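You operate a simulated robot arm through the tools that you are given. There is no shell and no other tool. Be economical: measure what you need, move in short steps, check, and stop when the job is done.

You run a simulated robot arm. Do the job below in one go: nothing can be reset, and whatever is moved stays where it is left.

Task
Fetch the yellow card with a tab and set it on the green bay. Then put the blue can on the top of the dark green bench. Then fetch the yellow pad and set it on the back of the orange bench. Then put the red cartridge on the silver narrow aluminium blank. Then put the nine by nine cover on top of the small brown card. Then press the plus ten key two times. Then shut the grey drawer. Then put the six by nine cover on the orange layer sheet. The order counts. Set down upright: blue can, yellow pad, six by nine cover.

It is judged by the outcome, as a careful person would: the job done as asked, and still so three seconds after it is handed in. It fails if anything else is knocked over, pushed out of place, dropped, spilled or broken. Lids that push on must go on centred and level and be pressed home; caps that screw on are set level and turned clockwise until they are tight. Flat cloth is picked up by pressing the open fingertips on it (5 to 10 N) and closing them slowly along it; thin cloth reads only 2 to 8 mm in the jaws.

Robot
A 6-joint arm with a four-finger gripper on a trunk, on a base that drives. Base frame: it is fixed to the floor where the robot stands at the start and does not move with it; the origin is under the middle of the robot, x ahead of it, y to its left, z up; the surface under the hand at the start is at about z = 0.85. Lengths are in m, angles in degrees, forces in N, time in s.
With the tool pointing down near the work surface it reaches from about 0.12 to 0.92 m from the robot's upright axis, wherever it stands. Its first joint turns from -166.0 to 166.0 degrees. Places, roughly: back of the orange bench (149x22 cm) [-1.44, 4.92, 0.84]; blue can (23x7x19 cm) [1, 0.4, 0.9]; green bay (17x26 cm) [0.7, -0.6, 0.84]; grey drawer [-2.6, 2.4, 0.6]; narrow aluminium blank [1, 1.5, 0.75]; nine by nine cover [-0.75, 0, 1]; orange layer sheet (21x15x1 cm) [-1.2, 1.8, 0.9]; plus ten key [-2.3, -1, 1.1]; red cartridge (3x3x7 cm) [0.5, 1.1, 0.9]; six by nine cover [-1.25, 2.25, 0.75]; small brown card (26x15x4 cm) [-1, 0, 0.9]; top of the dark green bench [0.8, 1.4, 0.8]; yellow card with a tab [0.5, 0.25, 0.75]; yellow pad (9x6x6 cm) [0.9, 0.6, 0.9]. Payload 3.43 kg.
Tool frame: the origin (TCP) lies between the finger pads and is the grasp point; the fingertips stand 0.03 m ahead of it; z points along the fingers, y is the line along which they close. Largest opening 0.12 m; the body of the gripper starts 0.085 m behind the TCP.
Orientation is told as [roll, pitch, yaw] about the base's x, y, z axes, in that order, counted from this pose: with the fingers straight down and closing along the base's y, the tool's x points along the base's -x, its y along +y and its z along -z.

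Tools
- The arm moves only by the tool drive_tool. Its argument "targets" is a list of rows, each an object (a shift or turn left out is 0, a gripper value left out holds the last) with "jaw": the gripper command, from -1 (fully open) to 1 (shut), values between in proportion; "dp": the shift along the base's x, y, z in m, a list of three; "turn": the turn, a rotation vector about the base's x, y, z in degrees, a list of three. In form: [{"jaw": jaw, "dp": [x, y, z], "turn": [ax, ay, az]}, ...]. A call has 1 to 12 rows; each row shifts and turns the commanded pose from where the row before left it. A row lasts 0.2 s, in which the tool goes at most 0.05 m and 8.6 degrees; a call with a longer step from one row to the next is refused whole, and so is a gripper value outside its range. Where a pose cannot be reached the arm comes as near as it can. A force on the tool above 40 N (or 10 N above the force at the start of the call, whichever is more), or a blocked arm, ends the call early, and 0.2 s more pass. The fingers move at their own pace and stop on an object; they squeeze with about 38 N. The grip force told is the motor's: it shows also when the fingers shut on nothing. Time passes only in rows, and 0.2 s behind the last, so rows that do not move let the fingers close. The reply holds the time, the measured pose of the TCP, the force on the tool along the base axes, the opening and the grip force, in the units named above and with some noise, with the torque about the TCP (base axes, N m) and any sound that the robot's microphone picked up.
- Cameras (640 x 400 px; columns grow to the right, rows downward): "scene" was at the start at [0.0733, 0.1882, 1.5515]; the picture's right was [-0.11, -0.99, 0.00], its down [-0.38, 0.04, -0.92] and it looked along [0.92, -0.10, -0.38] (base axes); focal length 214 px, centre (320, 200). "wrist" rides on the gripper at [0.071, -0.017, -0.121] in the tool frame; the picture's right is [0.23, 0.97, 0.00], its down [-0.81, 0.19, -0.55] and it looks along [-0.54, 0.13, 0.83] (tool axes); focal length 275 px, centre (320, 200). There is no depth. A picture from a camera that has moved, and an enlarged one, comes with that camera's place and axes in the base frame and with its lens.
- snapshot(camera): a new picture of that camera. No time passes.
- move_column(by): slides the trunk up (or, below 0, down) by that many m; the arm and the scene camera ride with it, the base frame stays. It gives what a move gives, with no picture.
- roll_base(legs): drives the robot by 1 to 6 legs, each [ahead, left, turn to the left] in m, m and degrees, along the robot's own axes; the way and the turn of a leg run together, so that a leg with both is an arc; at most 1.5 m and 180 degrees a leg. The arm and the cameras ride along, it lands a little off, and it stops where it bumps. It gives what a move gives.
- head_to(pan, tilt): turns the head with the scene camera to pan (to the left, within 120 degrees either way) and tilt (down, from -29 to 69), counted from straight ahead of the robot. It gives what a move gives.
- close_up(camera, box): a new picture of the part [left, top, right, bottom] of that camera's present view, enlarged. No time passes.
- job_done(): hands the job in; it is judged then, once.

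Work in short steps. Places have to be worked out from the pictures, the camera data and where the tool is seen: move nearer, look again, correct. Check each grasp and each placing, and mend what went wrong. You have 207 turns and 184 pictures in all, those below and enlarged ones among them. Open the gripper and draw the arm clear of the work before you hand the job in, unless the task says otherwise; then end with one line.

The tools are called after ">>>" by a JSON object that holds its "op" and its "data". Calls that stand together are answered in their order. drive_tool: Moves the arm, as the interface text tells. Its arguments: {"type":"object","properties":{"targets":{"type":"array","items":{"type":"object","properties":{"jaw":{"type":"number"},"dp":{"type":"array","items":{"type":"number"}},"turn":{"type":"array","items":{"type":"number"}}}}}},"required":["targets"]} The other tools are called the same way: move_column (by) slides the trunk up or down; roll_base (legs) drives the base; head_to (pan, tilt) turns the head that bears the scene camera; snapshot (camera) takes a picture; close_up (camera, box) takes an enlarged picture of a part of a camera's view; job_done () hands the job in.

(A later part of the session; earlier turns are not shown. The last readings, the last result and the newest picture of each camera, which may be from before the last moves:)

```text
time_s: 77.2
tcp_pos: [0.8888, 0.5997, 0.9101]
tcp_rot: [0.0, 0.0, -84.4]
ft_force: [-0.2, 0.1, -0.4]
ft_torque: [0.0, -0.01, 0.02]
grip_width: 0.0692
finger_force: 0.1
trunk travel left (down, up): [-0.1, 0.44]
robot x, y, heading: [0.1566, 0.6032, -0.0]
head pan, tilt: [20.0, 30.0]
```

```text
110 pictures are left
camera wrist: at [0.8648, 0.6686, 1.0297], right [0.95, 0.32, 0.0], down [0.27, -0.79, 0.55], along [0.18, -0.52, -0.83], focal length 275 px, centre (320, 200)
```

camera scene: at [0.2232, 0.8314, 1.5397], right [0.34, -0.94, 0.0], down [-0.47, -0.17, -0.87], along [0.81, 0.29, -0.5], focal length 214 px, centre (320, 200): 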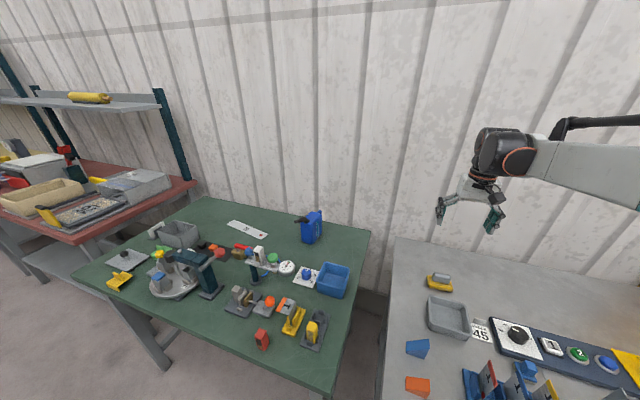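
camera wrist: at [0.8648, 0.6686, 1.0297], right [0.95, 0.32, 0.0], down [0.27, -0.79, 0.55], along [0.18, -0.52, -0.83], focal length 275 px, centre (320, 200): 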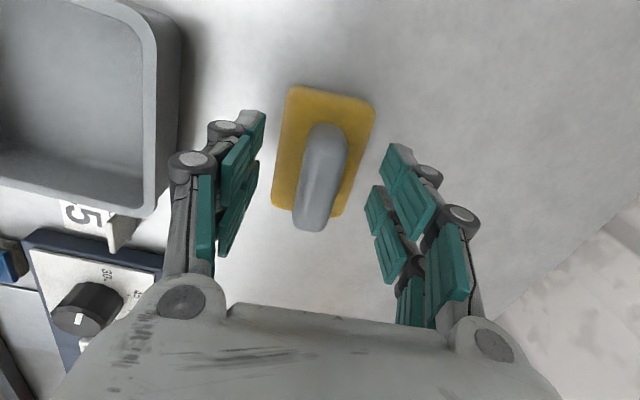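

Centred. I lower 4 mm and close on the grip, then lift a little.

>>> {"op": "drive_tool", "data": {"targets": [{"jaw": -0.15, "dp": [0, 0, -0.004]}, {"jaw": 0.2}, {"jaw": 0.4}, {"jaw": 0.6}, {"jaw": 1}, {}, {"dp": [0, 0, 0.02]}, {"dp": [0, 0, 0.03]}, {}]}}

>>> {"op": "snapshot", "data": {"camera": "wrist"}}

```text
time_s: 79.2
tcp_pos: [0.8889, 0.5994, 0.9561]
tcp_rot: [0.2, 0.1, -84.4]
ft_force: [0.0, 0.0, -0.9]
ft_torque: [0.02, -0.06, 0.02]
grip_width: 0.0212
finger_force: 37.8
trunk travel left (down, up): [-0.1, 0.44]
robot x, y, heading: [0.1596, 0.6002, -0.3]
head pan, tilt: [20.0, 30.0]
```

```text
109 pictures are left
camera wrist: at [0.8653, 0.6694, 1.0762], right [0.95, 0.32, 0.0], down [0.27, -0.79, 0.55], along [0.18, -0.52, -0.83], focal length 275 px, centre (320, 200)
```

wrist: 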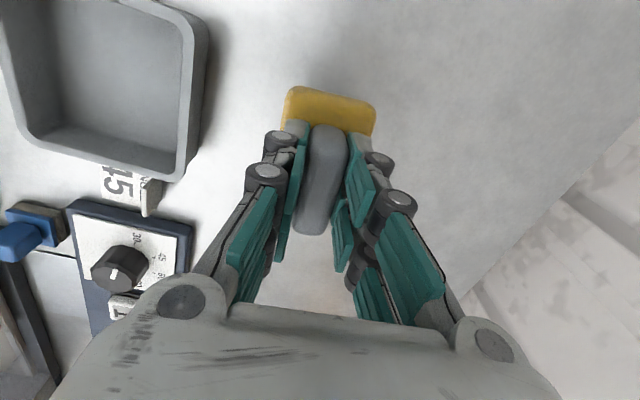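

The pad is held by its grip (21 mm). I raise it, tuck the arm in, and set off towards the orange bench far to the left.

>>> {"op": "head_to", "data": {"pan": 60, "tilt": 25}}

>>> {"op": "drive_tool", "data": {"targets": [{"jaw": 1, "dp": [0, 0, 0.045]}, {"dp": [0, 0, 0.045]}, {"dp": [-0.02, 0, 0.045]}, {"dp": [-0.04, 0, 0.02]}, {"dp": [-0.045, 0, 0.01]}, {"dp": [-0.045, 0, 0.01]}, {"dp": [-0.045, 0, 0.01]}, {"dp": [-0.045, 0, 0.01]}, {"dp": [-0.045, 0, 0.01]}, {}]}}

>>> {"op": "roll_base", "data": {"legs": [[-0.2, 0, 0], [0, 0, 90]]}}

>>> {"op": "head_to", "data": {"pan": 20, "tilt": 20}}

>>> {"op": "snapshot", "data": {"camera": "scene"}}

```text
time_s: 80.2
tcp_pos: [0.8898, 0.6004, 0.9558]
tcp_rot: [0.0, 0.1, -84.4]
ft_force: [0.6, 0.0, 0.5]
ft_torque: [-0.02, 0.0, 0.01]
grip_width: 0.0213
finger_force: 37.9
trunk travel left (down, up): [-0.1, 0.44]
robot x, y, heading: [0.1575, 0.6033, 0.0]
head pan, tilt: [60.0, 25.0]
```

```text
time_s: 82.5
tcp_pos: [0.6018, 0.5983, 1.1595]
tcp_rot: [0.2, 0.0, -84.4]
ft_force: [-0.7, 0.7, -0.9]
ft_torque: [-0.04, -0.03, -0.02]
grip_width: 0.0212
finger_force: 38.1
trunk travel left (down, up): [-0.1, 0.44]
robot x, y, heading: [0.1563, 0.6036, -0.4]
head pan, tilt: [60.0, 25.0]
```

```text
time_s: 87.9
tcp_pos: [-0.0401, 1.0487, 1.1594]
tcp_rot: [0.0, 0.1, 6.0]
ft_force: [0.2, 0.4, -0.7]
ft_torque: [0.03, 0.02, 0.01]
grip_width: 0.0213
finger_force: 38.8
trunk travel left (down, up): [-0.1, 0.44]
robot x, y, heading: [-0.0438, 0.5992, 90.4]
head pan, tilt: [60.0, 25.0]
```

```text
time_s: 88.9
tcp_pos: [-0.039, 1.0483, 1.1597]
tcp_rot: [0.1, 0.1, 6.0]
ft_force: [0.5, -1.0, -1.1]
ft_torque: [0.02, 0.02, -0.03]
grip_width: 0.0213
finger_force: 37.8
trunk travel left (down, up): [-0.1, 0.44]
robot x, y, heading: [-0.0415, 0.6022, 90.4]
head pan, tilt: [20.0, 20.0]
```

```text
108 pictures are left
camera scene: at [-0.2926, 0.6553, 1.5496], right [0.82, 0.58, 0.0], down [0.23, -0.33, -0.92], along [-0.53, 0.75, -0.4], focal length 214 px, centre (320, 200)
```

scene: 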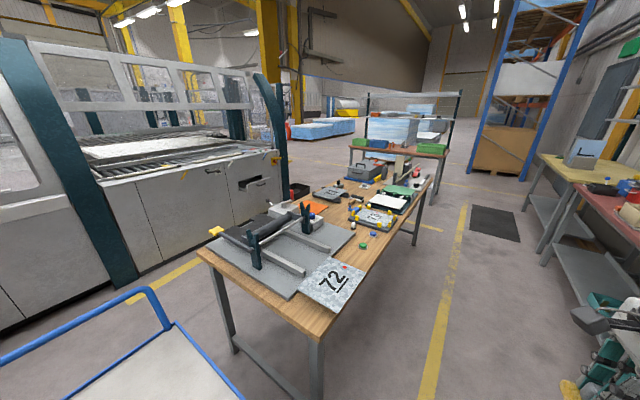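

The aisle is clear. I turn the head a bit more left (the arm was limiting it) and drive ahead along the aisle.

>>> {"op": "head_to", "data": {"pan": 45, "tilt": 20}}

>>> {"op": "roll_base", "data": {"legs": [[1.5, 0, 0], [1.3, 0, 0]]}}

>>> {"op": "snapshot", "data": {"camera": "scene"}}

```text
time_s: 89.8
tcp_pos: [-0.0395, 1.0495, 1.159]
tcp_rot: [0.2, 0.1, 6.0]
ft_force: [0.3, -0.1, -0.7]
ft_torque: [0.06, -0.01, -0.01]
grip_width: 0.0212
finger_force: 38.1
trunk travel left (down, up): [-0.1, 0.44]
robot x, y, heading: [-0.0406, 0.6046, 90.3]
head pan, tilt: [45.0, 20.0]
```

```text
time_s: 103.4
tcp_pos: [-0.0462, 3.8624, 1.1593]
tcp_rot: [0.1, 0.1, 5.7]
ft_force: [-0.3, 0.4, -0.1]
ft_torque: [-0.03, 0.02, 0.01]
grip_width: 0.0212
finger_force: 37.9
trunk travel left (down, up): [-0.1, 0.44]
robot x, y, heading: [-0.0509, 3.4212, 89.9]
head pan, tilt: [45.0, 20.0]
```

```text
107 pictures are left
camera scene: at [-0.3145, 3.4616, 1.5557], right [0.71, 0.71, 0.0], down [0.24, -0.24, -0.94], along [-0.66, 0.66, -0.34], focal length 214 px, centre (320, 200)
```

scene: 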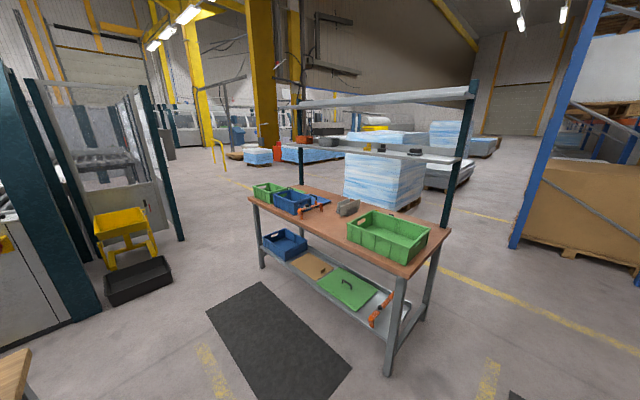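

The orange bench is ahead-left, about x −2.2…−0.67, y 4.33…5.05, with shelves at the back. I drive in front of its right-middle part.

>>> {"op": "roll_base", "data": {"legs": [[0.35, 0, 0], [0, 1.1, 0]]}}

>>> {"op": "snapshot", "data": {"camera": "scene"}}

>>> {"op": "snapshot", "data": {"camera": "wrist"}}

```text
time_s: 110.8
tcp_pos: [-1.1184, 4.2159, 1.1598]
tcp_rot: [0.1, 0.0, 5.7]
ft_force: [0.3, 0.5, 0.0]
ft_torque: [0.0, 0.01, 0.01]
grip_width: 0.0211
finger_force: 38.3
trunk travel left (down, up): [-0.1, 0.44]
robot x, y, heading: [-1.1222, 3.7663, 90.2]
head pan, tilt: [45.0, 20.0]
```

```text
106 pictures are left
camera scene: at [-1.3864, 3.8141, 1.5557], right [0.71, 0.71, 0.0], down [0.24, -0.24, -0.94], along [-0.67, 0.66, -0.34], focal length 214 px, centre (320, 200)
```

scene: 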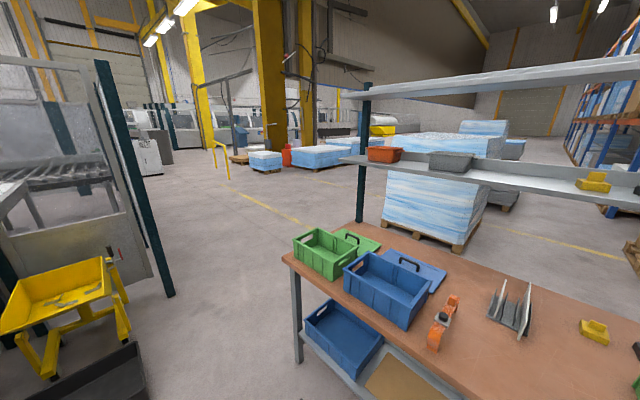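

```text
105 pictures are left
camera wrist: at [-1.1883, 4.1913, 1.2799], right [-0.33, 0.95, 0.0], down [0.79, 0.27, 0.55], along [0.52, 0.18, -0.83], focal length 275 px, centre (320, 200)
```

wrist: 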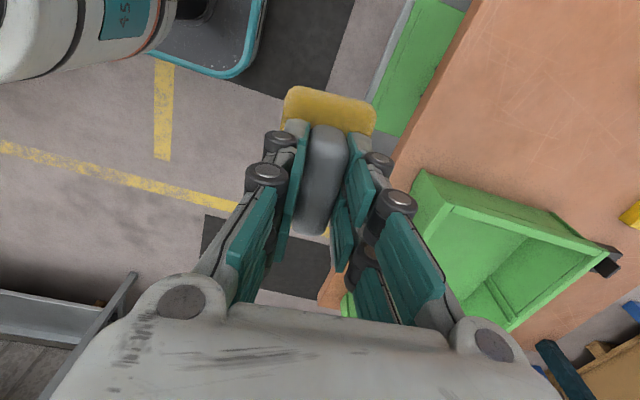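

The free gap on the back strip is around (−1.47, 4.92), between the grey rack and the blue lid. I move nearer.

>>> {"op": "roll_base", "data": {"legs": [[0, 0.34, 0], [0.26, 0, 0]]}}

>>> {"op": "head_to", "data": {"pan": 35, "tilt": 30}}

>>> {"op": "snapshot", "data": {"camera": "scene"}}

```text
time_s: 114.5
tcp_pos: [-1.4644, 4.4739, 1.1602]
tcp_rot: [0.1, 0.1, 5.9]
ft_force: [-0.2, 0.4, -1.3]
ft_torque: [-0.01, -0.02, 0.02]
grip_width: 0.0208
finger_force: 37.6
trunk travel left (down, up): [-0.1, 0.44]
robot x, y, heading: [-1.4639, 4.0292, 90.2]
head pan, tilt: [45.0, 20.0]
```

```text
time_s: 115.2
tcp_pos: [-1.463, 4.4731, 1.1598]
tcp_rot: [0.1, 0.1, 5.8]
ft_force: [-0.1, -0.1, -1.1]
ft_torque: [0.04, 0.01, -0.03]
grip_width: 0.0213
finger_force: 38.0
trunk travel left (down, up): [-0.1, 0.44]
robot x, y, heading: [-1.4631, 4.0279, 90.4]
head pan, tilt: [35.0, 30.0]
```

```text
104 pictures are left
camera scene: at [-1.7156, 4.0795, 1.5397], right [0.82, 0.58, 0.0], down [0.29, -0.41, -0.87], along [-0.5, 0.71, -0.5], focal length 214 px, centre (320, 200)
```

scene: 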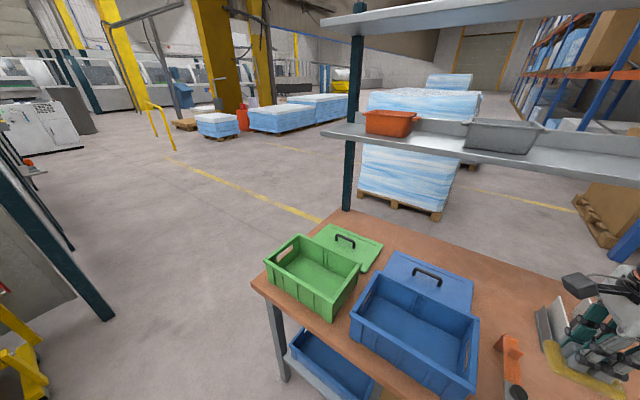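

I move the tool forward (still in front of the shelf) and look down with the wrist camera.

>>> {"op": "drive_tool", "data": {"targets": [{"jaw": 1, "dp": [0, 0.045, 0]}, {"dp": [0, 0.045, 0]}, {"dp": [0, 0.045, 0]}, {"dp": [0, 0.035, -0.03], "turn": [0, 0, -5.8]}, {}]}}

>>> {"op": "snapshot", "data": {"camera": "wrist"}}

>>> {"op": "snapshot", "data": {"camera": "scene"}}

```text
time_s: 116.5
tcp_pos: [-1.4642, 4.6462, 1.1305]
tcp_rot: [0.1, 0.2, 0.0]
ft_force: [-1.0, 1.0, -1.0]
ft_torque: [-0.03, 0.01, 0.01]
grip_width: 0.0212
finger_force: 37.7
trunk travel left (down, up): [-0.1, 0.44]
robot x, y, heading: [-1.4634, 4.0273, 90.0]
head pan, tilt: [35.0, 30.0]
```

```text
103 pictures are left
camera wrist: at [-1.5352, 4.6279, 1.2498], right [-0.23, 0.97, 0.0], down [0.81, 0.19, 0.55], along [0.54, 0.13, -0.83], focal length 275 px, centre (320, 200)
```

wrist: 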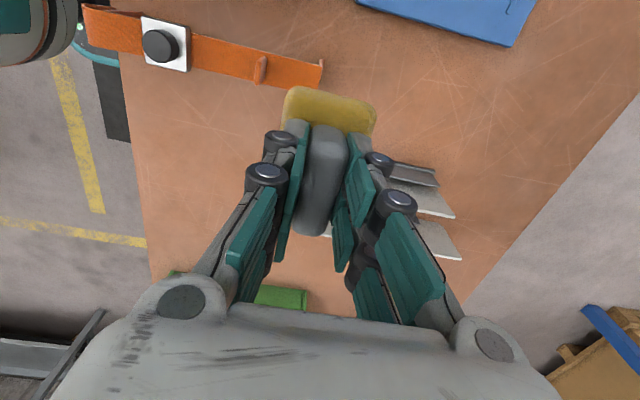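

```text
102 pictures are left
camera scene: at [-1.7156, 4.0803, 1.5397], right [0.82, 0.58, 0.0], down [0.29, -0.41, -0.87], along [-0.5, 0.71, -0.5], focal length 214 px, centre (320, 200)
```

scene: 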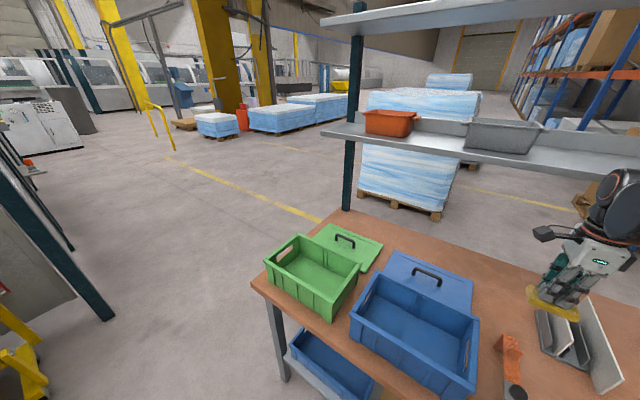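

The gap is clear at (−1.475, 4.93), and the shelf front lies farther back. I move forward and down in steps.

>>> {"op": "drive_tool", "data": {"targets": [{"jaw": 1, "dp": [-0.005, 0.04, -0.025]}, {"dp": [-0.005, 0.04, -0.025]}, {"dp": [0, 0.04, -0.025]}, {"dp": [0, 0.04, -0.025]}, {"dp": [0, 0.04, -0.025]}, {"dp": [0, 0.04, -0.02]}, {"dp": [0, 0.035, -0.01]}, {}]}}

>>> {"op": "snapshot", "data": {"camera": "wrist"}}

>>> {"op": "snapshot", "data": {"camera": "scene"}}

```text
time_s: 118.2
tcp_pos: [-1.4733, 4.9209, 0.9735]
tcp_rot: [0.1, 0.2, 0.0]
ft_force: [0.1, 0.9, -0.7]
ft_torque: [-0.01, 0.03, 0.0]
grip_width: 0.021
finger_force: 38.3
trunk travel left (down, up): [-0.1, 0.44]
robot x, y, heading: [-1.4626, 4.0248, 90.1]
head pan, tilt: [35.0, 30.0]
```

```text
101 pictures are left
camera wrist: at [-1.5451, 4.9036, 1.0946], right [-0.23, 0.97, 0.0], down [0.81, 0.19, 0.55], along [0.54, 0.13, -0.83], focal length 275 px, centre (320, 200)
```

wrist: 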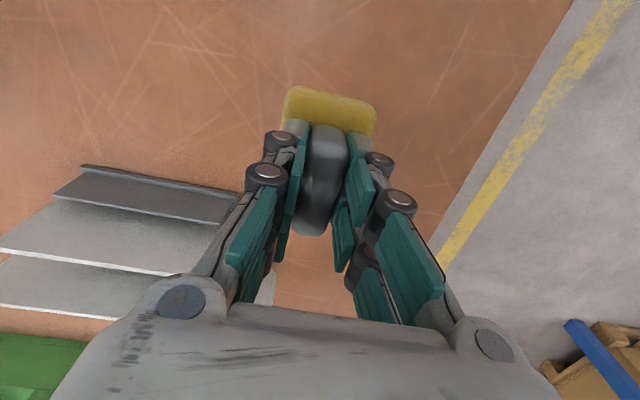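

```text
100 pictures are left
camera scene: at [-1.7156, 4.0804, 1.5397], right [0.82, 0.58, 0.0], down [0.29, -0.41, -0.87], along [-0.5, 0.71, -0.5], focal length 214 px, centre (320, 200)
```

scene: 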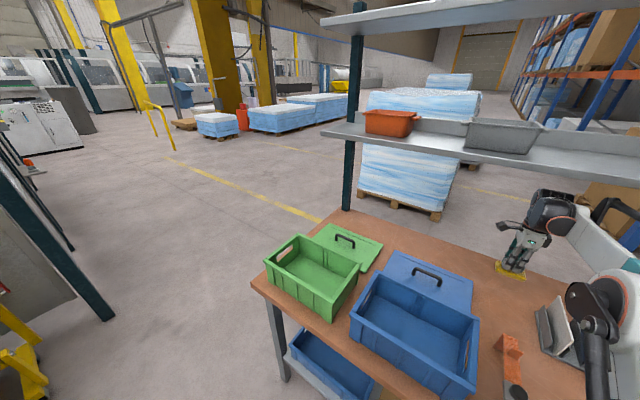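

Position is right. I lower until contact.

>>> {"op": "drive_tool", "data": {"targets": [{"jaw": 1, "dp": [0, 0, -0.03]}, {"dp": [0, 0, -0.02]}, {"dp": [0, 0, -0.008]}, {"dp": [0, 0, -0.005]}, {"dp": [0, 0, -0.003]}, {}]}}

```text
time_s: 119.7
tcp_pos: [-1.4726, 4.919, 0.9082]
tcp_rot: [0.1, 0.0, -0.1]
ft_force: [0.7, 0.5, -0.8]
ft_torque: [0.0, 0.0, 0.0]
grip_width: 0.0212
finger_force: 38.3
trunk travel left (down, up): [-0.1, 0.44]
robot x, y, heading: [-1.4649, 4.0265, 90.2]
head pan, tilt: [35.0, 30.0]
```

>>> {"op": "drive_tool", "data": {"targets": [{"jaw": 1, "dp": [0, 0, -0.003]}, {"dp": [0, 0, -0.003]}, {"dp": [0, 0, -0.003]}, {}]}}

```text
time_s: 120.5
tcp_pos: [-1.473, 4.9183, 0.9049]
tcp_rot: [0.5, 0.1, 0.0]
ft_force: [-0.1, -2.7, 18.4]
ft_torque: [-0.18, 0.07, 0.01]
grip_width: 0.0213
finger_force: 38.1
trunk travel left (down, up): [-0.1, 0.44]
robot x, y, heading: [-1.463, 4.0285, 90.4]
head pan, tilt: [35.0, 30.0]
stopped in row 3: the force on the tool passed its limit at 41 N (the readings are from after the stop); the commanded pose is now the measured one
```

Contact felt at TCP 0.905. I ease up 1 mm, open and lift away.

>>> {"op": "drive_tool", "data": {"targets": [{"jaw": 1, "dp": [0, 0, 0.001]}, {"jaw": 0.5}, {"jaw": 0.1}, {"jaw": -0.1}, {"dp": [0, 0, 0.03]}, {"dp": [0, 0, 0.04]}, {"dp": [0, -0.04, 0.025]}, {"dp": [0, -0.04, 0.025]}, {"dp": [0, -0.04, 0.025]}, {}]}}

>>> {"op": "snapshot", "data": {"camera": "scene"}}

>>> {"op": "snapshot", "data": {"camera": "wrist"}}

```text
time_s: 122.7
tcp_pos: [-1.4729, 4.7985, 1.0486]
tcp_rot: [0.4, 0.2, 0.0]
ft_force: [-0.3, -0.3, 1.4]
ft_torque: [0.04, 0.0, -0.03]
grip_width: 0.0659
finger_force: 0.1
trunk travel left (down, up): [-0.1, 0.44]
robot x, y, heading: [-1.4653, 4.0296, 90.1]
head pan, tilt: [35.0, 30.0]
```

```text
99 pictures are left
camera scene: at [-1.7155, 4.0792, 1.5396], right [0.82, 0.58, 0.0], down [0.29, -0.41, -0.87], along [-0.5, 0.71, -0.5], focal length 214 px, centre (320, 200)
```

scene: 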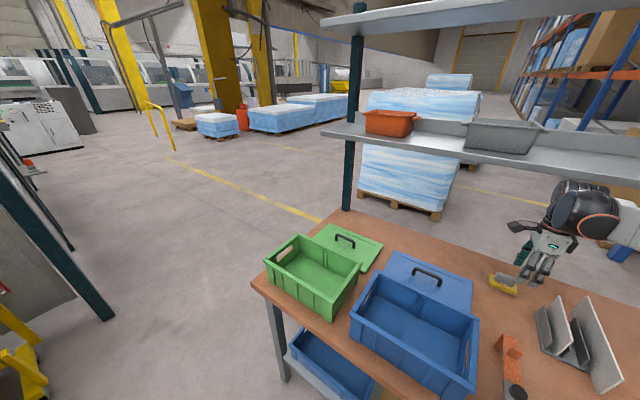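

```text
98 pictures are left
camera wrist: at [-1.5438, 4.7799, 1.1696], right [-0.23, 0.97, 0.01], down [0.81, 0.19, 0.55], along [0.54, 0.13, -0.83], focal length 275 px, centre (320, 200)
```

wrist: 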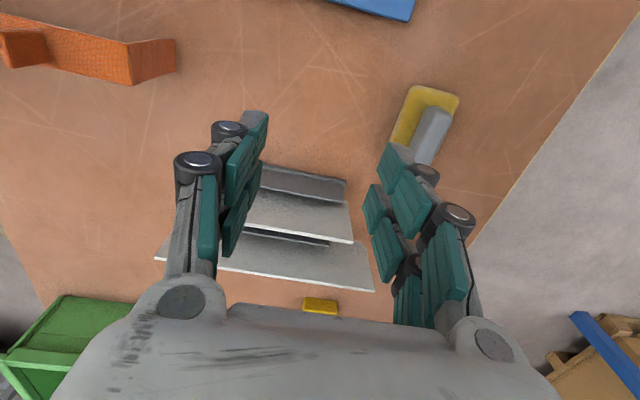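

The pad stands upright on the back strip. I raise and tuck the arm, then drive back to the green bench for the red cartridge.

>>> {"op": "drive_tool", "data": {"targets": [{"jaw": -0.1, "dp": [0, 0, 0.045]}, {"dp": [0, 0, 0.045]}, {"dp": [0, -0.045, 0.02]}, {"dp": [0, -0.045, 0]}, {"dp": [0, -0.045, 0]}, {"dp": [0, -0.045, 0]}, {"dp": [0, -0.045, 0]}, {"dp": [0, -0.045, 0]}, {"dp": [0, -0.045, 0]}, {}]}}

>>> {"op": "head_to", "data": {"pan": 60, "tilt": 30}}

>>> {"op": "roll_base", "data": {"legs": [[-0.27, 0, 0], [0, -1.42, 0], [-1.3, 0, 0], [-1.16, 0, 0]]}}

>>> {"op": "roll_base", "data": {"legs": [[0, 0, -90]]}}

>>> {"op": "head_to", "data": {"pan": 30, "tilt": 40}}

>>> {"op": "snapshot", "data": {"camera": "scene"}}

```text
time_s: 123.3
tcp_pos: [-1.4727, 4.7774, 1.0724]
tcp_rot: [0.4, 0.1, -0.1]
ft_force: [-0.5, -2.6, 4.4]
ft_torque: [0.22, -0.02, 0.02]
grip_width: 0.0658
finger_force: 0.6
trunk travel left (down, up): [-0.1, 0.44]
robot x, y, heading: [-1.4663, 4.0258, 90.4]
head pan, tilt: [35.0, 30.0]
stopped in row 3: the arm was blocked; the commanded pose is now the measured one
```

```text
time_s: 124.2
tcp_pos: [-1.4713, 4.7794, 1.0653]
tcp_rot: [0.2, 0.1, 0.0]
ft_force: [-0.2, -0.1, 0.0]
ft_torque: [-0.01, -0.01, 0.02]
grip_width: 0.066
finger_force: 0.0
trunk travel left (down, up): [-0.1, 0.44]
robot x, y, heading: [-1.4628, 4.0255, 90.4]
head pan, tilt: [60.0, 30.0]
```

```text
time_s: 144.4
tcp_pos: [-0.0999, 2.0326, 1.0652]
tcp_rot: [0.1, 0.1, -1.0]
ft_force: [-0.5, -0.7, 0.0]
ft_torque: [0.0, -0.01, 0.01]
grip_width: 0.0655
finger_force: 0.1
trunk travel left (down, up): [-0.1, 0.44]
robot x, y, heading: [-0.1034, 1.2811, 89.3]
head pan, tilt: [60.0, 30.0]
```

```text
time_s: 148.6
tcp_pos: [0.6477, 1.2758, 1.0654]
tcp_rot: [0.1, 0.1, -90.7]
ft_force: [0.4, 0.2, 0.3]
ft_torque: [0.01, 0.03, 0.01]
grip_width: 0.0661
finger_force: 0.1
trunk travel left (down, up): [-0.1, 0.44]
robot x, y, heading: [-0.1033, 1.2812, -0.8]
head pan, tilt: [60.0, 30.0]
```

```text
time_s: 149.6
tcp_pos: [0.6472, 1.2755, 1.0648]
tcp_rot: [0.1, 0.1, -90.8]
ft_force: [0.3, 0.0, 0.4]
ft_torque: [0.01, -0.03, 0.01]
grip_width: 0.066
finger_force: 0.1
trunk travel left (down, up): [-0.1, 0.44]
robot x, y, heading: [-0.1081, 1.2794, -0.9]
head pan, tilt: [30.0, 40.0]
```

```text
97 pictures are left
camera scene: at [-0.0477, 1.5192, 1.5243], right [0.49, -0.87, 0.0], down [-0.56, -0.32, -0.77], along [0.67, 0.38, -0.64], focal length 214 px, centre (320, 200)
```

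scene: 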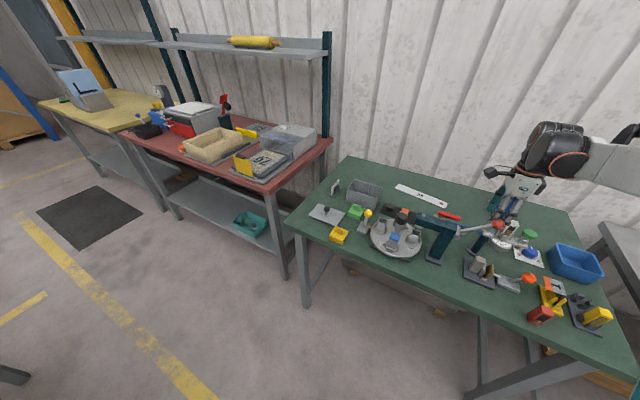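

The arm had been blocked (near the shelf) and stayed extended while driving; I must check nothing was disturbed. I zoom in on the green bench.

>>> {"op": "close_up", "data": {"camera": "scene", "box": [280, 150, 460, 280]}}

>>> {"op": "close_up", "data": {"camera": "scene", "box": [430, 150, 630, 350]}}

>>> {"op": "snapshot", "data": {"camera": "wrist"}}

```text
3.08 times, centred on (370, 215) of scene
camera zoom: at [-0.0477, 1.5192, 1.5243], right [0.49, -0.87, 0.0], down [-0.56, -0.32, -0.77], along [0.67, 0.38, -0.64], focal length 660 px, centre (166, 154)
```

zoom: 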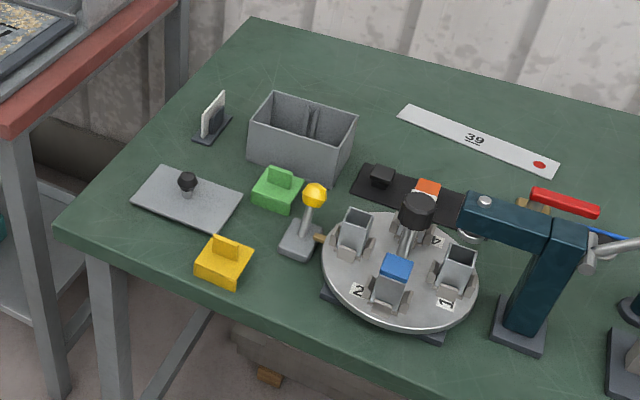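

```text
2.00 times, centred on (530, 250) of scene
camera zoom: at [-0.0477, 1.5192, 1.5243], right [0.49, -0.87, 0.0], down [-0.56, -0.32, -0.77], along [0.67, 0.38, -0.64], focal length 429 px, centre (-100, 100)
```

zoom: 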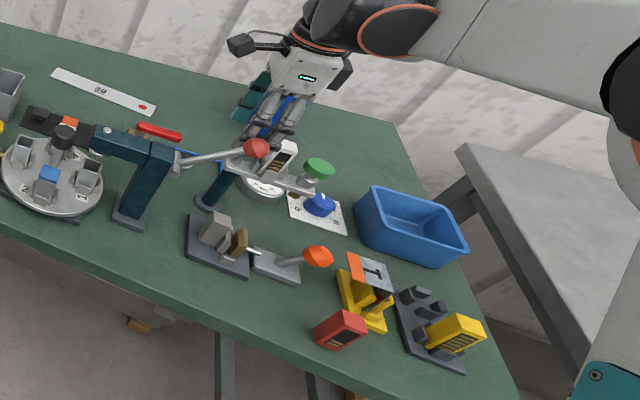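

```text
94 pictures are left
camera wrist: at [0.6314, 1.3471, 1.1856], right [0.98, 0.22, 0.0], down [0.18, -0.81, 0.55], along [0.12, -0.54, -0.83], focal length 275 px, centre (320, 200)
```

wrist: 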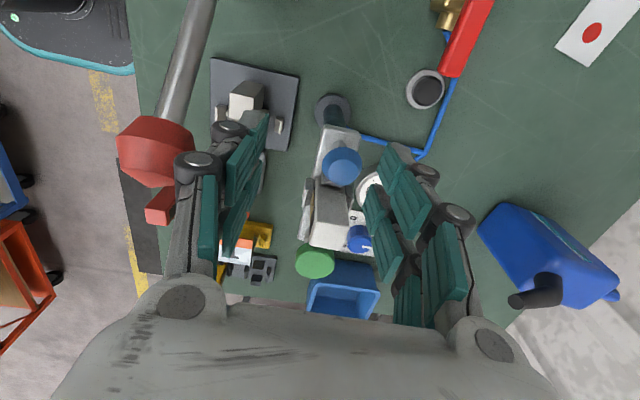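

Everything still stands as before. I raise the tool clear and move it over the red cartridge near (0.49, 1.08).

>>> {"op": "drive_tool", "data": {"targets": [{"jaw": -0.3, "dp": [0, 0, 0.045]}, {"dp": [0, 0, 0.045]}, {"dp": [0, 0, 0.045]}, {"dp": [-0.025, -0.04, 0]}, {"dp": [-0.025, -0.04, 0]}, {"dp": [-0.025, -0.04, 0]}, {"dp": [-0.03, -0.03, 0]}, {"dp": [-0.03, 0, 0]}, {"dp": [-0.02, 0, 0]}, {}]}}

>>> {"op": "snapshot", "data": {"camera": "wrist"}}

>>> {"op": "snapshot", "data": {"camera": "scene"}}

```text
time_s: 151.8
tcp_pos: [0.4948, 1.1264, 1.2001]
tcp_rot: [0.1, 0.1, -90.8]
ft_force: [0.4, -0.1, 0.8]
ft_torque: [-0.01, 0.0, 0.0]
grip_width: 0.0778
finger_force: 0.0
trunk travel left (down, up): [-0.1, 0.44]
robot x, y, heading: [-0.1033, 1.2776, -0.6]
head pan, tilt: [30.0, 40.0]
```

```text
93 pictures are left
camera wrist: at [0.4777, 1.197, 1.3208], right [0.98, 0.22, 0.0], down [0.18, -0.81, 0.55], along [0.12, -0.54, -0.83], focal length 275 px, centre (320, 200)
```

wrist: 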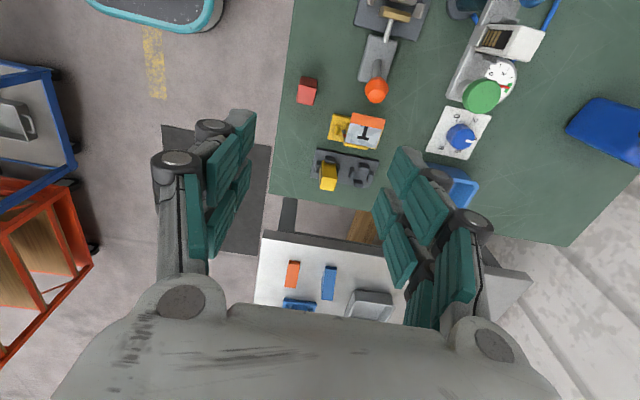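

```text
92 pictures are left
camera scene: at [-0.0479, 1.5189, 1.5243], right [0.49, -0.87, 0.0], down [-0.56, -0.31, -0.77], along [0.67, 0.38, -0.64], focal length 214 px, centre (320, 200)
```

scene: 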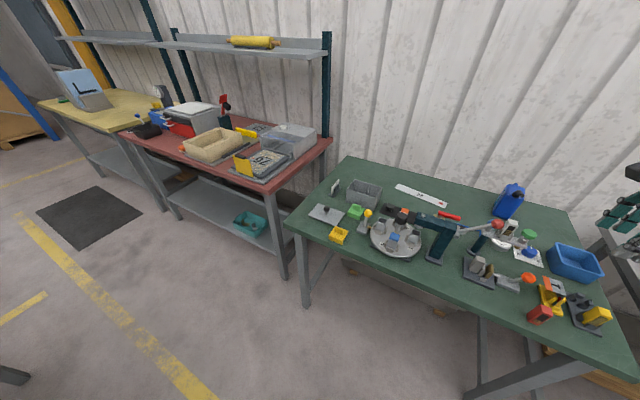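

>>> {"op": "close_up", "data": {"camera": "wrist", "box": [270, 50, 400, 200]}}

>>> {"op": "close_up", "data": {"camera": "scene", "box": [500, 265, 620, 345]}}

```text
2.67 times, centred on (335, 125) of wrist
camera zoom: at [0.4777, 1.197, 1.3208], right [0.98, 0.22, 0.0], down [0.18, -0.81, 0.55], along [0.12, -0.54, -0.83], focal length 734 px, centre (280, 400)
```

zoom: 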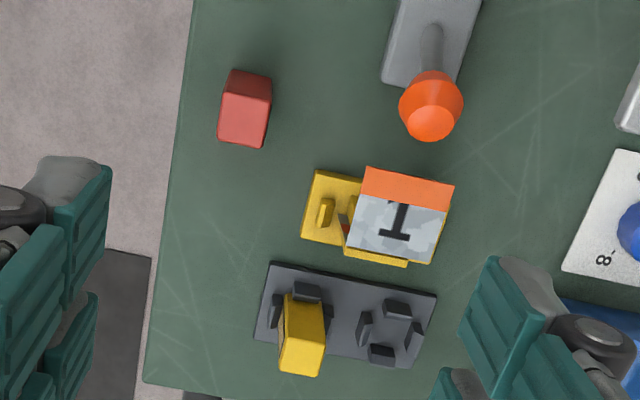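

```text
5.00 times, centred on (560, 305) of scene
camera zoom: at [-0.0479, 1.5189, 1.5243], right [0.49, -0.87, 0.0], down [-0.56, -0.31, -0.77], along [0.67, 0.38, -0.64], focal length 1072 px, centre (-880, -325)
```

zoom: 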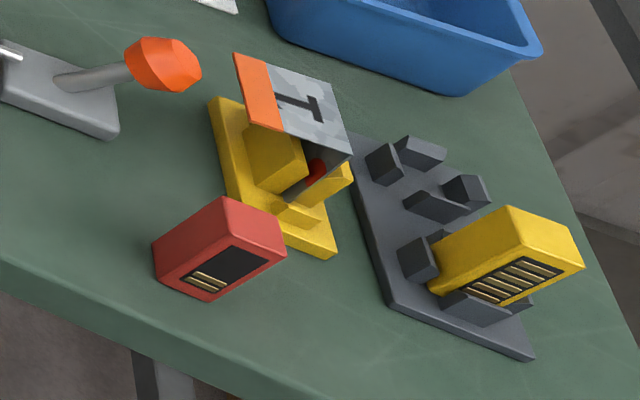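

The cartridge stands upright at (0.479, 1.10), 3×3 cm. I centre above it with a 5 cm opening and come down partway.

>>> {"op": "drive_tool", "data": {"targets": [{"jaw": 0.15, "dp": [-0.016, -0.026, 0]}, {"dp": [0, 0, -0.045]}, {"dp": [0, 0, -0.045]}, {"dp": [0, 0, -0.045]}, {"dp": [0, 0, -0.045]}, {}]}}

>>> {"op": "snapshot", "data": {"camera": "wrist"}}

```text
time_s: 153.2
tcp_pos: [0.478, 1.0988, 1.0204]
tcp_rot: [0.2, 0.1, -90.9]
ft_force: [0.4, 0.3, -0.9]
ft_torque: [-0.02, 0.02, -0.01]
grip_width: 0.0509
finger_force: 0.0
trunk travel left (down, up): [-0.1, 0.44]
robot x, y, heading: [-0.1065, 1.2799, -0.5]
head pan, tilt: [30.0, 40.0]
```

```text
89 pictures are left
camera wrist: at [0.4606, 1.17, 1.1412], right [0.98, 0.22, 0.0], down [0.18, -0.81, 0.55], along [0.12, -0.54, -0.83], focal length 275 px, centre (320, 200)
```

wrist: 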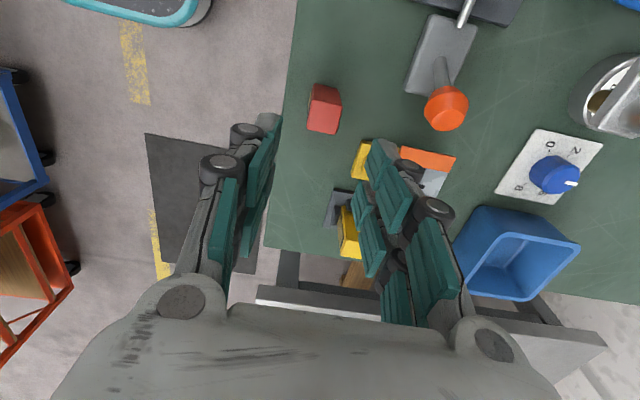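

Lined up. I descend around the cartridge and grip it.

>>> {"op": "drive_tool", "data": {"targets": [{"jaw": 0.15, "dp": [0.001, 0.003, -0.04]}, {"dp": [0, 0, -0.04]}, {"dp": [0, 0, -0.03]}, {"dp": [0, 0, -0.013]}, {}]}}

>>> {"op": "snapshot", "data": {"camera": "wrist"}}

```text
time_s: 154.4
tcp_pos: [0.4773, 1.1029, 0.8992]
tcp_rot: [0.1, 0.0, -90.8]
ft_force: [-0.2, 0.1, -0.6]
ft_torque: [-0.01, 0.0, 0.01]
grip_width: 0.0507
finger_force: 0.1
trunk travel left (down, up): [-0.1, 0.44]
robot x, y, heading: [-0.103, 1.2803, -0.5]
head pan, tilt: [30.0, 40.0]
```

```text
88 pictures are left
camera wrist: at [0.4618, 1.1734, 1.0177], right [0.98, 0.22, 0.0], down [0.18, -0.81, 0.55], along [0.12, -0.54, -0.83], focal length 275 px, centre (320, 200)
```

wrist: 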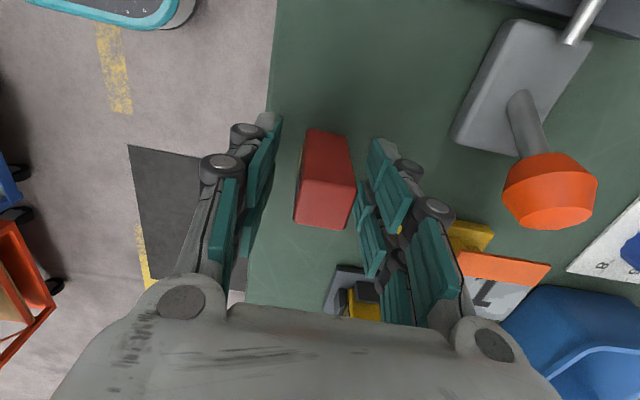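

>>> {"op": "drive_tool", "data": {"targets": [{"jaw": 0.3}, {"jaw": 0.45}, {"jaw": 0.6}, {"jaw": 1}, {}, {"dp": [0, 0, 0.02]}, {"dp": [0, 0, 0.03]}, {}]}}

>>> {"op": "snapshot", "data": {"camera": "wrist"}}

```text
time_s: 156.2
tcp_pos: [0.4781, 1.1023, 0.9476]
tcp_rot: [0.1, 0.1, -90.7]
ft_force: [0.1, 0.5, -0.1]
ft_torque: [0.0, 0.0, 0.02]
grip_width: 0.0251
finger_force: 37.9
trunk travel left (down, up): [-0.1, 0.44]
robot x, y, heading: [-0.1044, 1.2812, -0.6]
head pan, tilt: [30.0, 40.0]
```

```text
87 pictures are left
camera wrist: at [0.4624, 1.174, 1.0688], right [0.98, 0.22, 0.0], down [0.18, -0.81, 0.55], along [0.12, -0.54, -0.83], focal length 275 px, centre (320, 200)
```

wrist: 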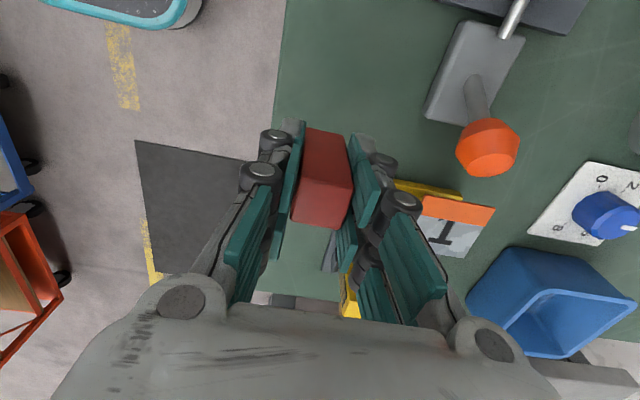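

The cartridge is held. I raise it well clear, drive forward-left, and carry it over the "39" aluminium strip at about (0.94, 1.50).

>>> {"op": "drive_tool", "data": {"targets": [{"jaw": 1, "dp": [0, 0, 0.045]}, {"dp": [0, 0, 0.045]}, {"dp": [0, 0, 0.045]}, {"dp": [0, 0, 0.045]}, {"dp": [0, 0, 0.045]}, {"dp": [0, 0, 0.045]}, {}]}}

>>> {"op": "roll_base", "data": {"legs": [[0.2, 0.22, 0]]}}

>>> {"op": "drive_tool", "data": {"targets": [{"jaw": 1, "dp": [0.035, 0.03, 0]}, {"dp": [0.035, 0.03, 0]}, {"dp": [0.035, 0.03, 0]}, {"dp": [0.035, 0.03, 0]}, {"dp": [0.035, 0.03, 0]}, {"dp": [0.035, 0.02, 0]}, {"dp": [0.035, 0, 0]}, {}]}}

>>> {"op": "snapshot", "data": {"camera": "wrist"}}

>>> {"op": "snapshot", "data": {"camera": "scene"}}

```text
time_s: 157.8
tcp_pos: [0.4774, 1.1019, 1.2193]
tcp_rot: [0.1, 0.1, -90.9]
ft_force: [-0.4, 0.2, 0.2]
ft_torque: [0.02, 0.01, -0.02]
grip_width: 0.0253
finger_force: 38.0
trunk travel left (down, up): [-0.1, 0.44]
robot x, y, heading: [-0.1071, 1.2807, -0.6]
head pan, tilt: [30.0, 40.0]
```

```text
time_s: 159.8
tcp_pos: [0.6761, 1.319, 1.2183]
tcp_rot: [0.1, 0.0, -91.2]
ft_force: [0.4, 0.3, -0.6]
ft_torque: [0.05, 0.0, 0.01]
grip_width: 0.0255
finger_force: 37.9
trunk travel left (down, up): [-0.1, 0.44]
robot x, y, heading: [0.0913, 1.4984, -1.0]
head pan, tilt: [30.0, 40.0]
```

```text
time_s: 161.6
tcp_pos: [0.924, 1.4899, 1.2183]
tcp_rot: [0.2, 0.0, -91.1]
ft_force: [-0.1, 0.3, -0.7]
ft_torque: [-0.02, 0.02, 0.0]
grip_width: 0.0253
finger_force: 37.9
trunk travel left (down, up): [-0.1, 0.44]
robot x, y, heading: [0.0948, 1.4971, -1.1]
head pan, tilt: [30.0, 40.0]
```

```text
86 pictures are left
camera wrist: at [0.9079, 1.5613, 1.3383], right [0.98, 0.21, 0.0], down [0.18, -0.81, 0.55], along [0.12, -0.54, -0.83], focal length 275 px, centre (320, 200)
```

wrist: 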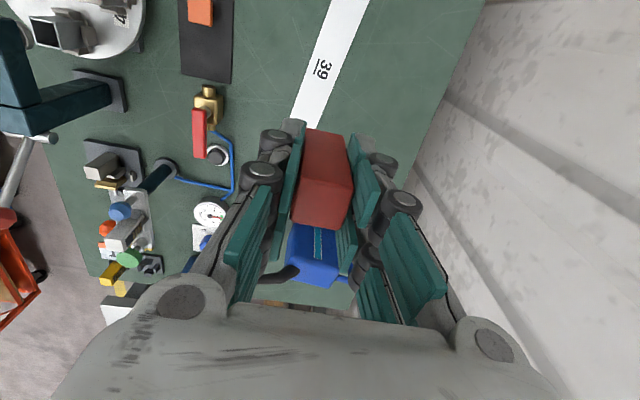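

```text
85 pictures are left
camera scene: at [0.1534, 1.7382, 1.5244], right [0.49, -0.87, 0.0], down [-0.56, -0.31, -0.77], along [0.67, 0.37, -0.64], focal length 214 px, centre (320, 200)
```

scene: 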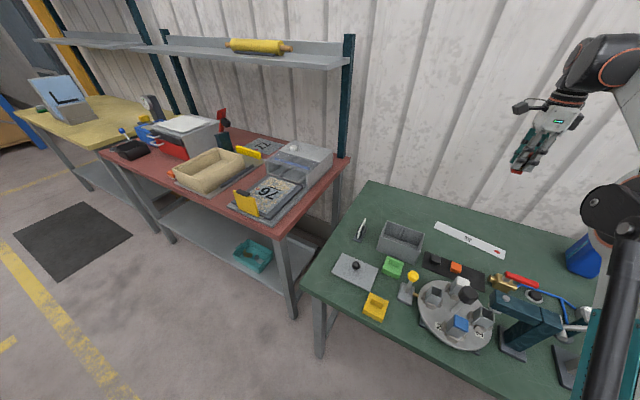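

The strip is right below. I zoom in for its exact centre line.

>>> {"op": "close_up", "data": {"camera": "scene", "box": [425, 210, 525, 270]}}

>>> {"op": "close_up", "data": {"camera": "wrist", "box": [250, 0, 410, 130]}}

```text
6.40 times, centred on (475, 240) of scene
camera zoom: at [0.1534, 1.7382, 1.5244], right [0.49, -0.87, 0.0], down [-0.56, -0.31, -0.77], along [0.67, 0.37, -0.64], focal length 1373 px, centre (-672, -56)
```

zoom: 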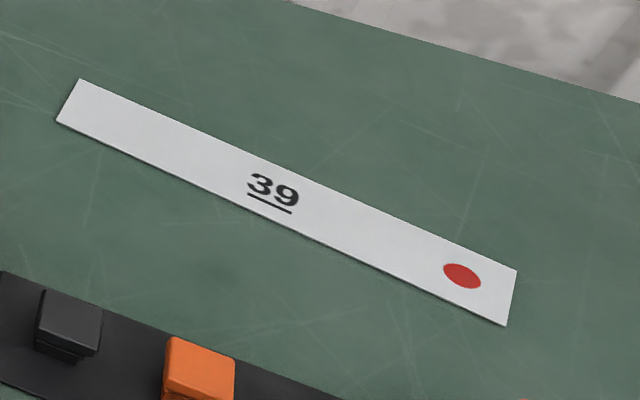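

```text
3.08 times, centred on (330, 65) of wrist
camera zoom: at [0.9079, 1.5613, 1.3383], right [0.98, 0.21, 0.0], down [0.18, -0.81, 0.55], along [0.12, -0.54, -0.83], focal length 847 px, centre (289, 615)
```

zoom: 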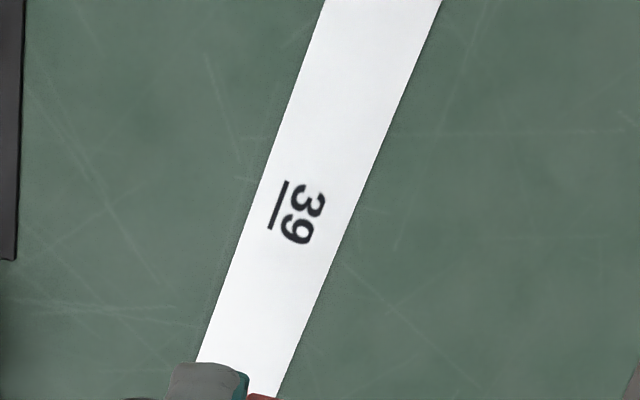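

The strip's centre at the "39" is (0.930, 1.492), turned about −11°. I align and descend.

>>> {"op": "drive_tool", "data": {"targets": [{"jaw": 1, "dp": [0.006, 0.002, -0.03], "turn": [0, 0, -5]}, {"dp": [0, 0, -0.045], "turn": [0, 0, -5]}, {"dp": [0, 0, -0.045]}, {"dp": [0, 0, -0.045]}, {"dp": [0, 0, -0.045]}, {"dp": [0, 0, -0.04]}, {"dp": [0, 0, -0.03]}, {}]}}

>>> {"op": "snapshot", "data": {"camera": "wrist"}}

>>> {"op": "close_up", "data": {"camera": "scene", "box": [425, 170, 565, 280]}}

```text
time_s: 163.4
tcp_pos: [0.9256, 1.4896, 0.9387]
tcp_rot: [0.0, 0.1, -101.1]
ft_force: [0.5, 0.1, -0.7]
ft_torque: [-0.01, 0.0, 0.03]
grip_width: 0.0254
finger_force: 38.3
trunk travel left (down, up): [-0.1, 0.44]
robot x, y, heading: [0.0877, 1.5029, -0.9]
head pan, tilt: [30.0, 40.0]
```

```text
82 pictures are left
camera wrist: at [0.9236, 1.5636, 1.0589], right [1.0, 0.04, 0.0], down [0.03, -0.83, 0.55], along [0.02, -0.55, -0.83], focal length 275 px, centre (320, 200)
```

wrist: 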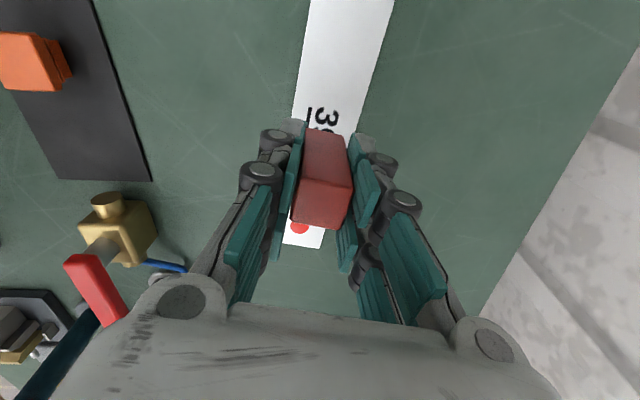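

```text
3.64 times, centred on (495, 225) of scene
camera zoom: at [0.1531, 1.7383, 1.5243], right [0.49, -0.87, 0.0], down [-0.56, -0.31, -0.77], along [0.67, 0.37, -0.64], focal length 780 px, centre (-316, 109)
```

zoom: 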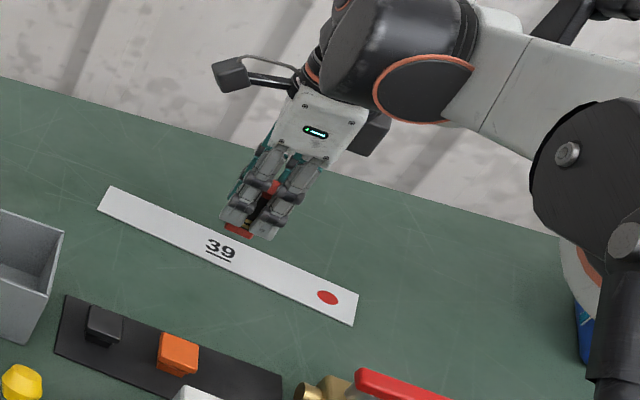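

Aligned over the strip. I lower the last 4 cm until contact.

>>> {"op": "drive_tool", "data": {"targets": [{"jaw": 1, "dp": [0.001, 0, -0.02]}, {"dp": [0, 0, -0.01]}, {"dp": [0, 0, -0.004]}, {"dp": [0, 0, -0.003]}, {}]}}

```text
time_s: 164.6
tcp_pos: [0.9286, 1.491, 0.9016]
tcp_rot: [0.1, 0.0, -101.0]
ft_force: [0.7, 0.6, -0.3]
ft_torque: [0.03, -0.03, -0.01]
grip_width: 0.0252
finger_force: 38.0
trunk travel left (down, up): [-0.1, 0.44]
robot x, y, heading: [0.0934, 1.4961, -1.0]
head pan, tilt: [30.0, 40.0]
```

>>> {"op": "drive_tool", "data": {"targets": [{"jaw": 1, "dp": [0, 0, -0.002]}, {"dp": [0, 0, -0.002]}, {"dp": [0, 0, -0.002]}, {}]}}

```text
time_s: 165.6
tcp_pos: [0.9275, 1.4915, 0.8978]
tcp_rot: [0.1, 0.1, -101.1]
ft_force: [8.3, -1.2, 37.2]
ft_torque: [0.01, -0.26, 0.0]
grip_width: 0.0251
finger_force: 37.7
trunk travel left (down, up): [-0.1, 0.44]
robot x, y, heading: [0.0929, 1.4981, -0.5]
head pan, tilt: [30.0, 40.0]
```

Contact. I relieve upward, open a little and lift.

>>> {"op": "drive_tool", "data": {"targets": [{"jaw": 1, "dp": [0, 0, 0.0025]}, {"jaw": 0.5}, {"jaw": 0.3}, {"jaw": 0.1}, {"dp": [0, 0, 0.03]}, {"dp": [0, 0, 0.045]}, {"dp": [0, 0, 0.045]}, {"dp": [0, 0, 0.045]}, {"dp": [0, 0, 0.045]}, {}]}}

>>> {"op": "snapshot", "data": {"camera": "wrist"}}

>>> {"op": "close_up", "data": {"camera": "scene", "box": [425, 170, 565, 280]}}

```text
time_s: 167.8
tcp_pos: [0.93, 1.493, 1.1083]
tcp_rot: [0.1, 0.1, -101.0]
ft_force: [0.1, -0.1, -0.5]
ft_torque: [0.0, 0.02, 0.0]
grip_width: 0.0541
finger_force: 0.0
trunk travel left (down, up): [-0.1, 0.44]
robot x, y, heading: [0.0974, 1.4998, -0.8]
head pan, tilt: [30.0, 40.0]
```

```text
80 pictures are left
camera wrist: at [0.9269, 1.5644, 1.2284], right [1.0, 0.04, 0.0], down [0.03, -0.83, 0.55], along [0.02, -0.55, -0.83], focal length 275 px, centre (320, 200)
```

wrist: 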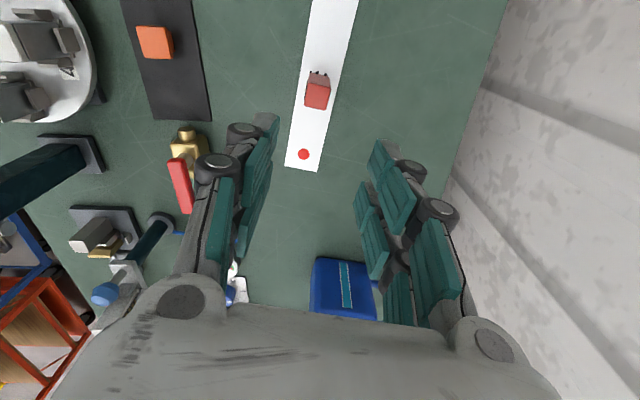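

```text
3.64 times, centred on (495, 225) of scene
camera zoom: at [0.1526, 1.7383, 1.5243], right [0.49, -0.87, 0.0], down [-0.56, -0.31, -0.77], along [0.67, 0.37, -0.64], focal length 780 px, centre (-316, 109)
```

zoom: 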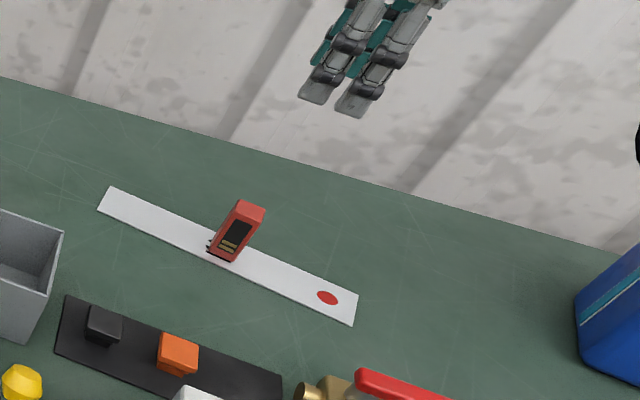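

The cartridge stands on the aluminium strip. Next the nine-by-nine cover; I raise and tuck the arm first, checking it succeeds before driving.

>>> {"op": "head_to", "data": {"pan": 60, "tilt": 35}}

>>> {"op": "drive_tool", "data": {"targets": [{"jaw": 0, "dp": [0, 0, 0.045]}, {"dp": [0, 0, 0.045]}, {"dp": [-0.04, 0, 0.02]}, {"dp": [-0.045, 0, 0]}, {"dp": [-0.045, 0, 0]}, {"dp": [-0.045, 0, 0]}, {"dp": [-0.045, 0, 0]}, {"dp": [-0.045, 0, 0]}, {"dp": [-0.045, 0, 0]}, {"dp": [-0.045, 0, 0]}, {"dp": [-0.03, 0, 0]}, {}]}}

```text
time_s: 168.7
tcp_pos: [0.9305, 1.4921, 1.1064]
tcp_rot: [0.1, 0.2, -100.9]
ft_force: [0.3, 0.1, 0.4]
ft_torque: [-0.03, 0.0, -0.02]
grip_width: 0.0541
finger_force: 0.1
trunk travel left (down, up): [-0.1, 0.44]
robot x, y, heading: [0.094, 1.5003, -0.9]
head pan, tilt: [60.0, 35.0]
```

```text
time_s: 171.3
tcp_pos: [0.5436, 1.4909, 1.2165]
tcp_rot: [0.1, 0.1, -101.2]
ft_force: [0.2, 0.0, 0.3]
ft_torque: [0.0, -0.01, 0.01]
grip_width: 0.0599
finger_force: 0.1
trunk travel left (down, up): [-0.1, 0.44]
robot x, y, heading: [0.0959, 1.4994, -1.1]
head pan, tilt: [60.0, 35.0]
```

Tucked. I back into the aisle, slide right to y≈0.3, and look behind-left at the wooden bench.

>>> {"op": "roll_base", "data": {"legs": [[-0.13, 0, 0], [0, -1.2, 0]]}}

>>> {"op": "head_to", "data": {"pan": 120, "tilt": 40}}

>>> {"op": "snapshot", "data": {"camera": "scene"}}

```text
time_s: 178.2
tcp_pos: [0.3977, 0.3147, 1.2171]
tcp_rot: [0.1, 0.0, -101.0]
ft_force: [0.0, -0.7, -0.2]
ft_torque: [0.01, -0.01, 0.01]
grip_width: 0.0599
finger_force: 0.1
trunk travel left (down, up): [-0.1, 0.44]
robot x, y, heading: [-0.0506, 0.3234, -0.7]
head pan, tilt: [60.0, 35.0]
```

```text
time_s: 179.5
tcp_pos: [0.3997, 0.3144, 1.2156]
tcp_rot: [0.0, 0.1, -100.9]
ft_force: [-0.3, 1.0, -0.3]
ft_torque: [0.02, 0.02, 0.02]
grip_width: 0.0604
finger_force: 0.0
trunk travel left (down, up): [-0.1, 0.44]
robot x, y, heading: [-0.0519, 0.3223, -0.7]
head pan, tilt: [120.0, 40.0]
```

```text
78 pictures are left
camera scene: at [-0.1096, 0.5919, 1.5243], right [0.87, 0.49, 0.0], down [0.32, -0.56, -0.77], along [-0.38, 0.67, -0.64], focal length 214 px, centre (320, 200)
```

scene: 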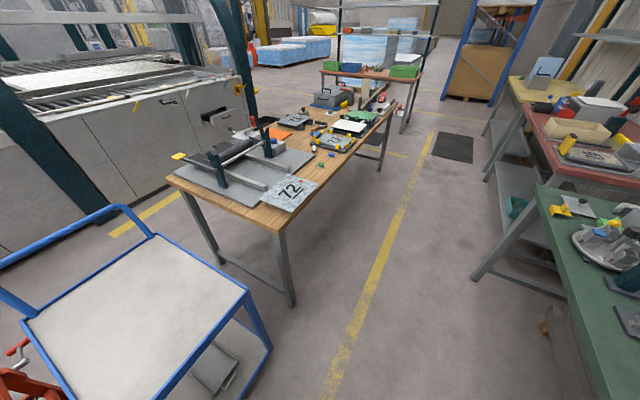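

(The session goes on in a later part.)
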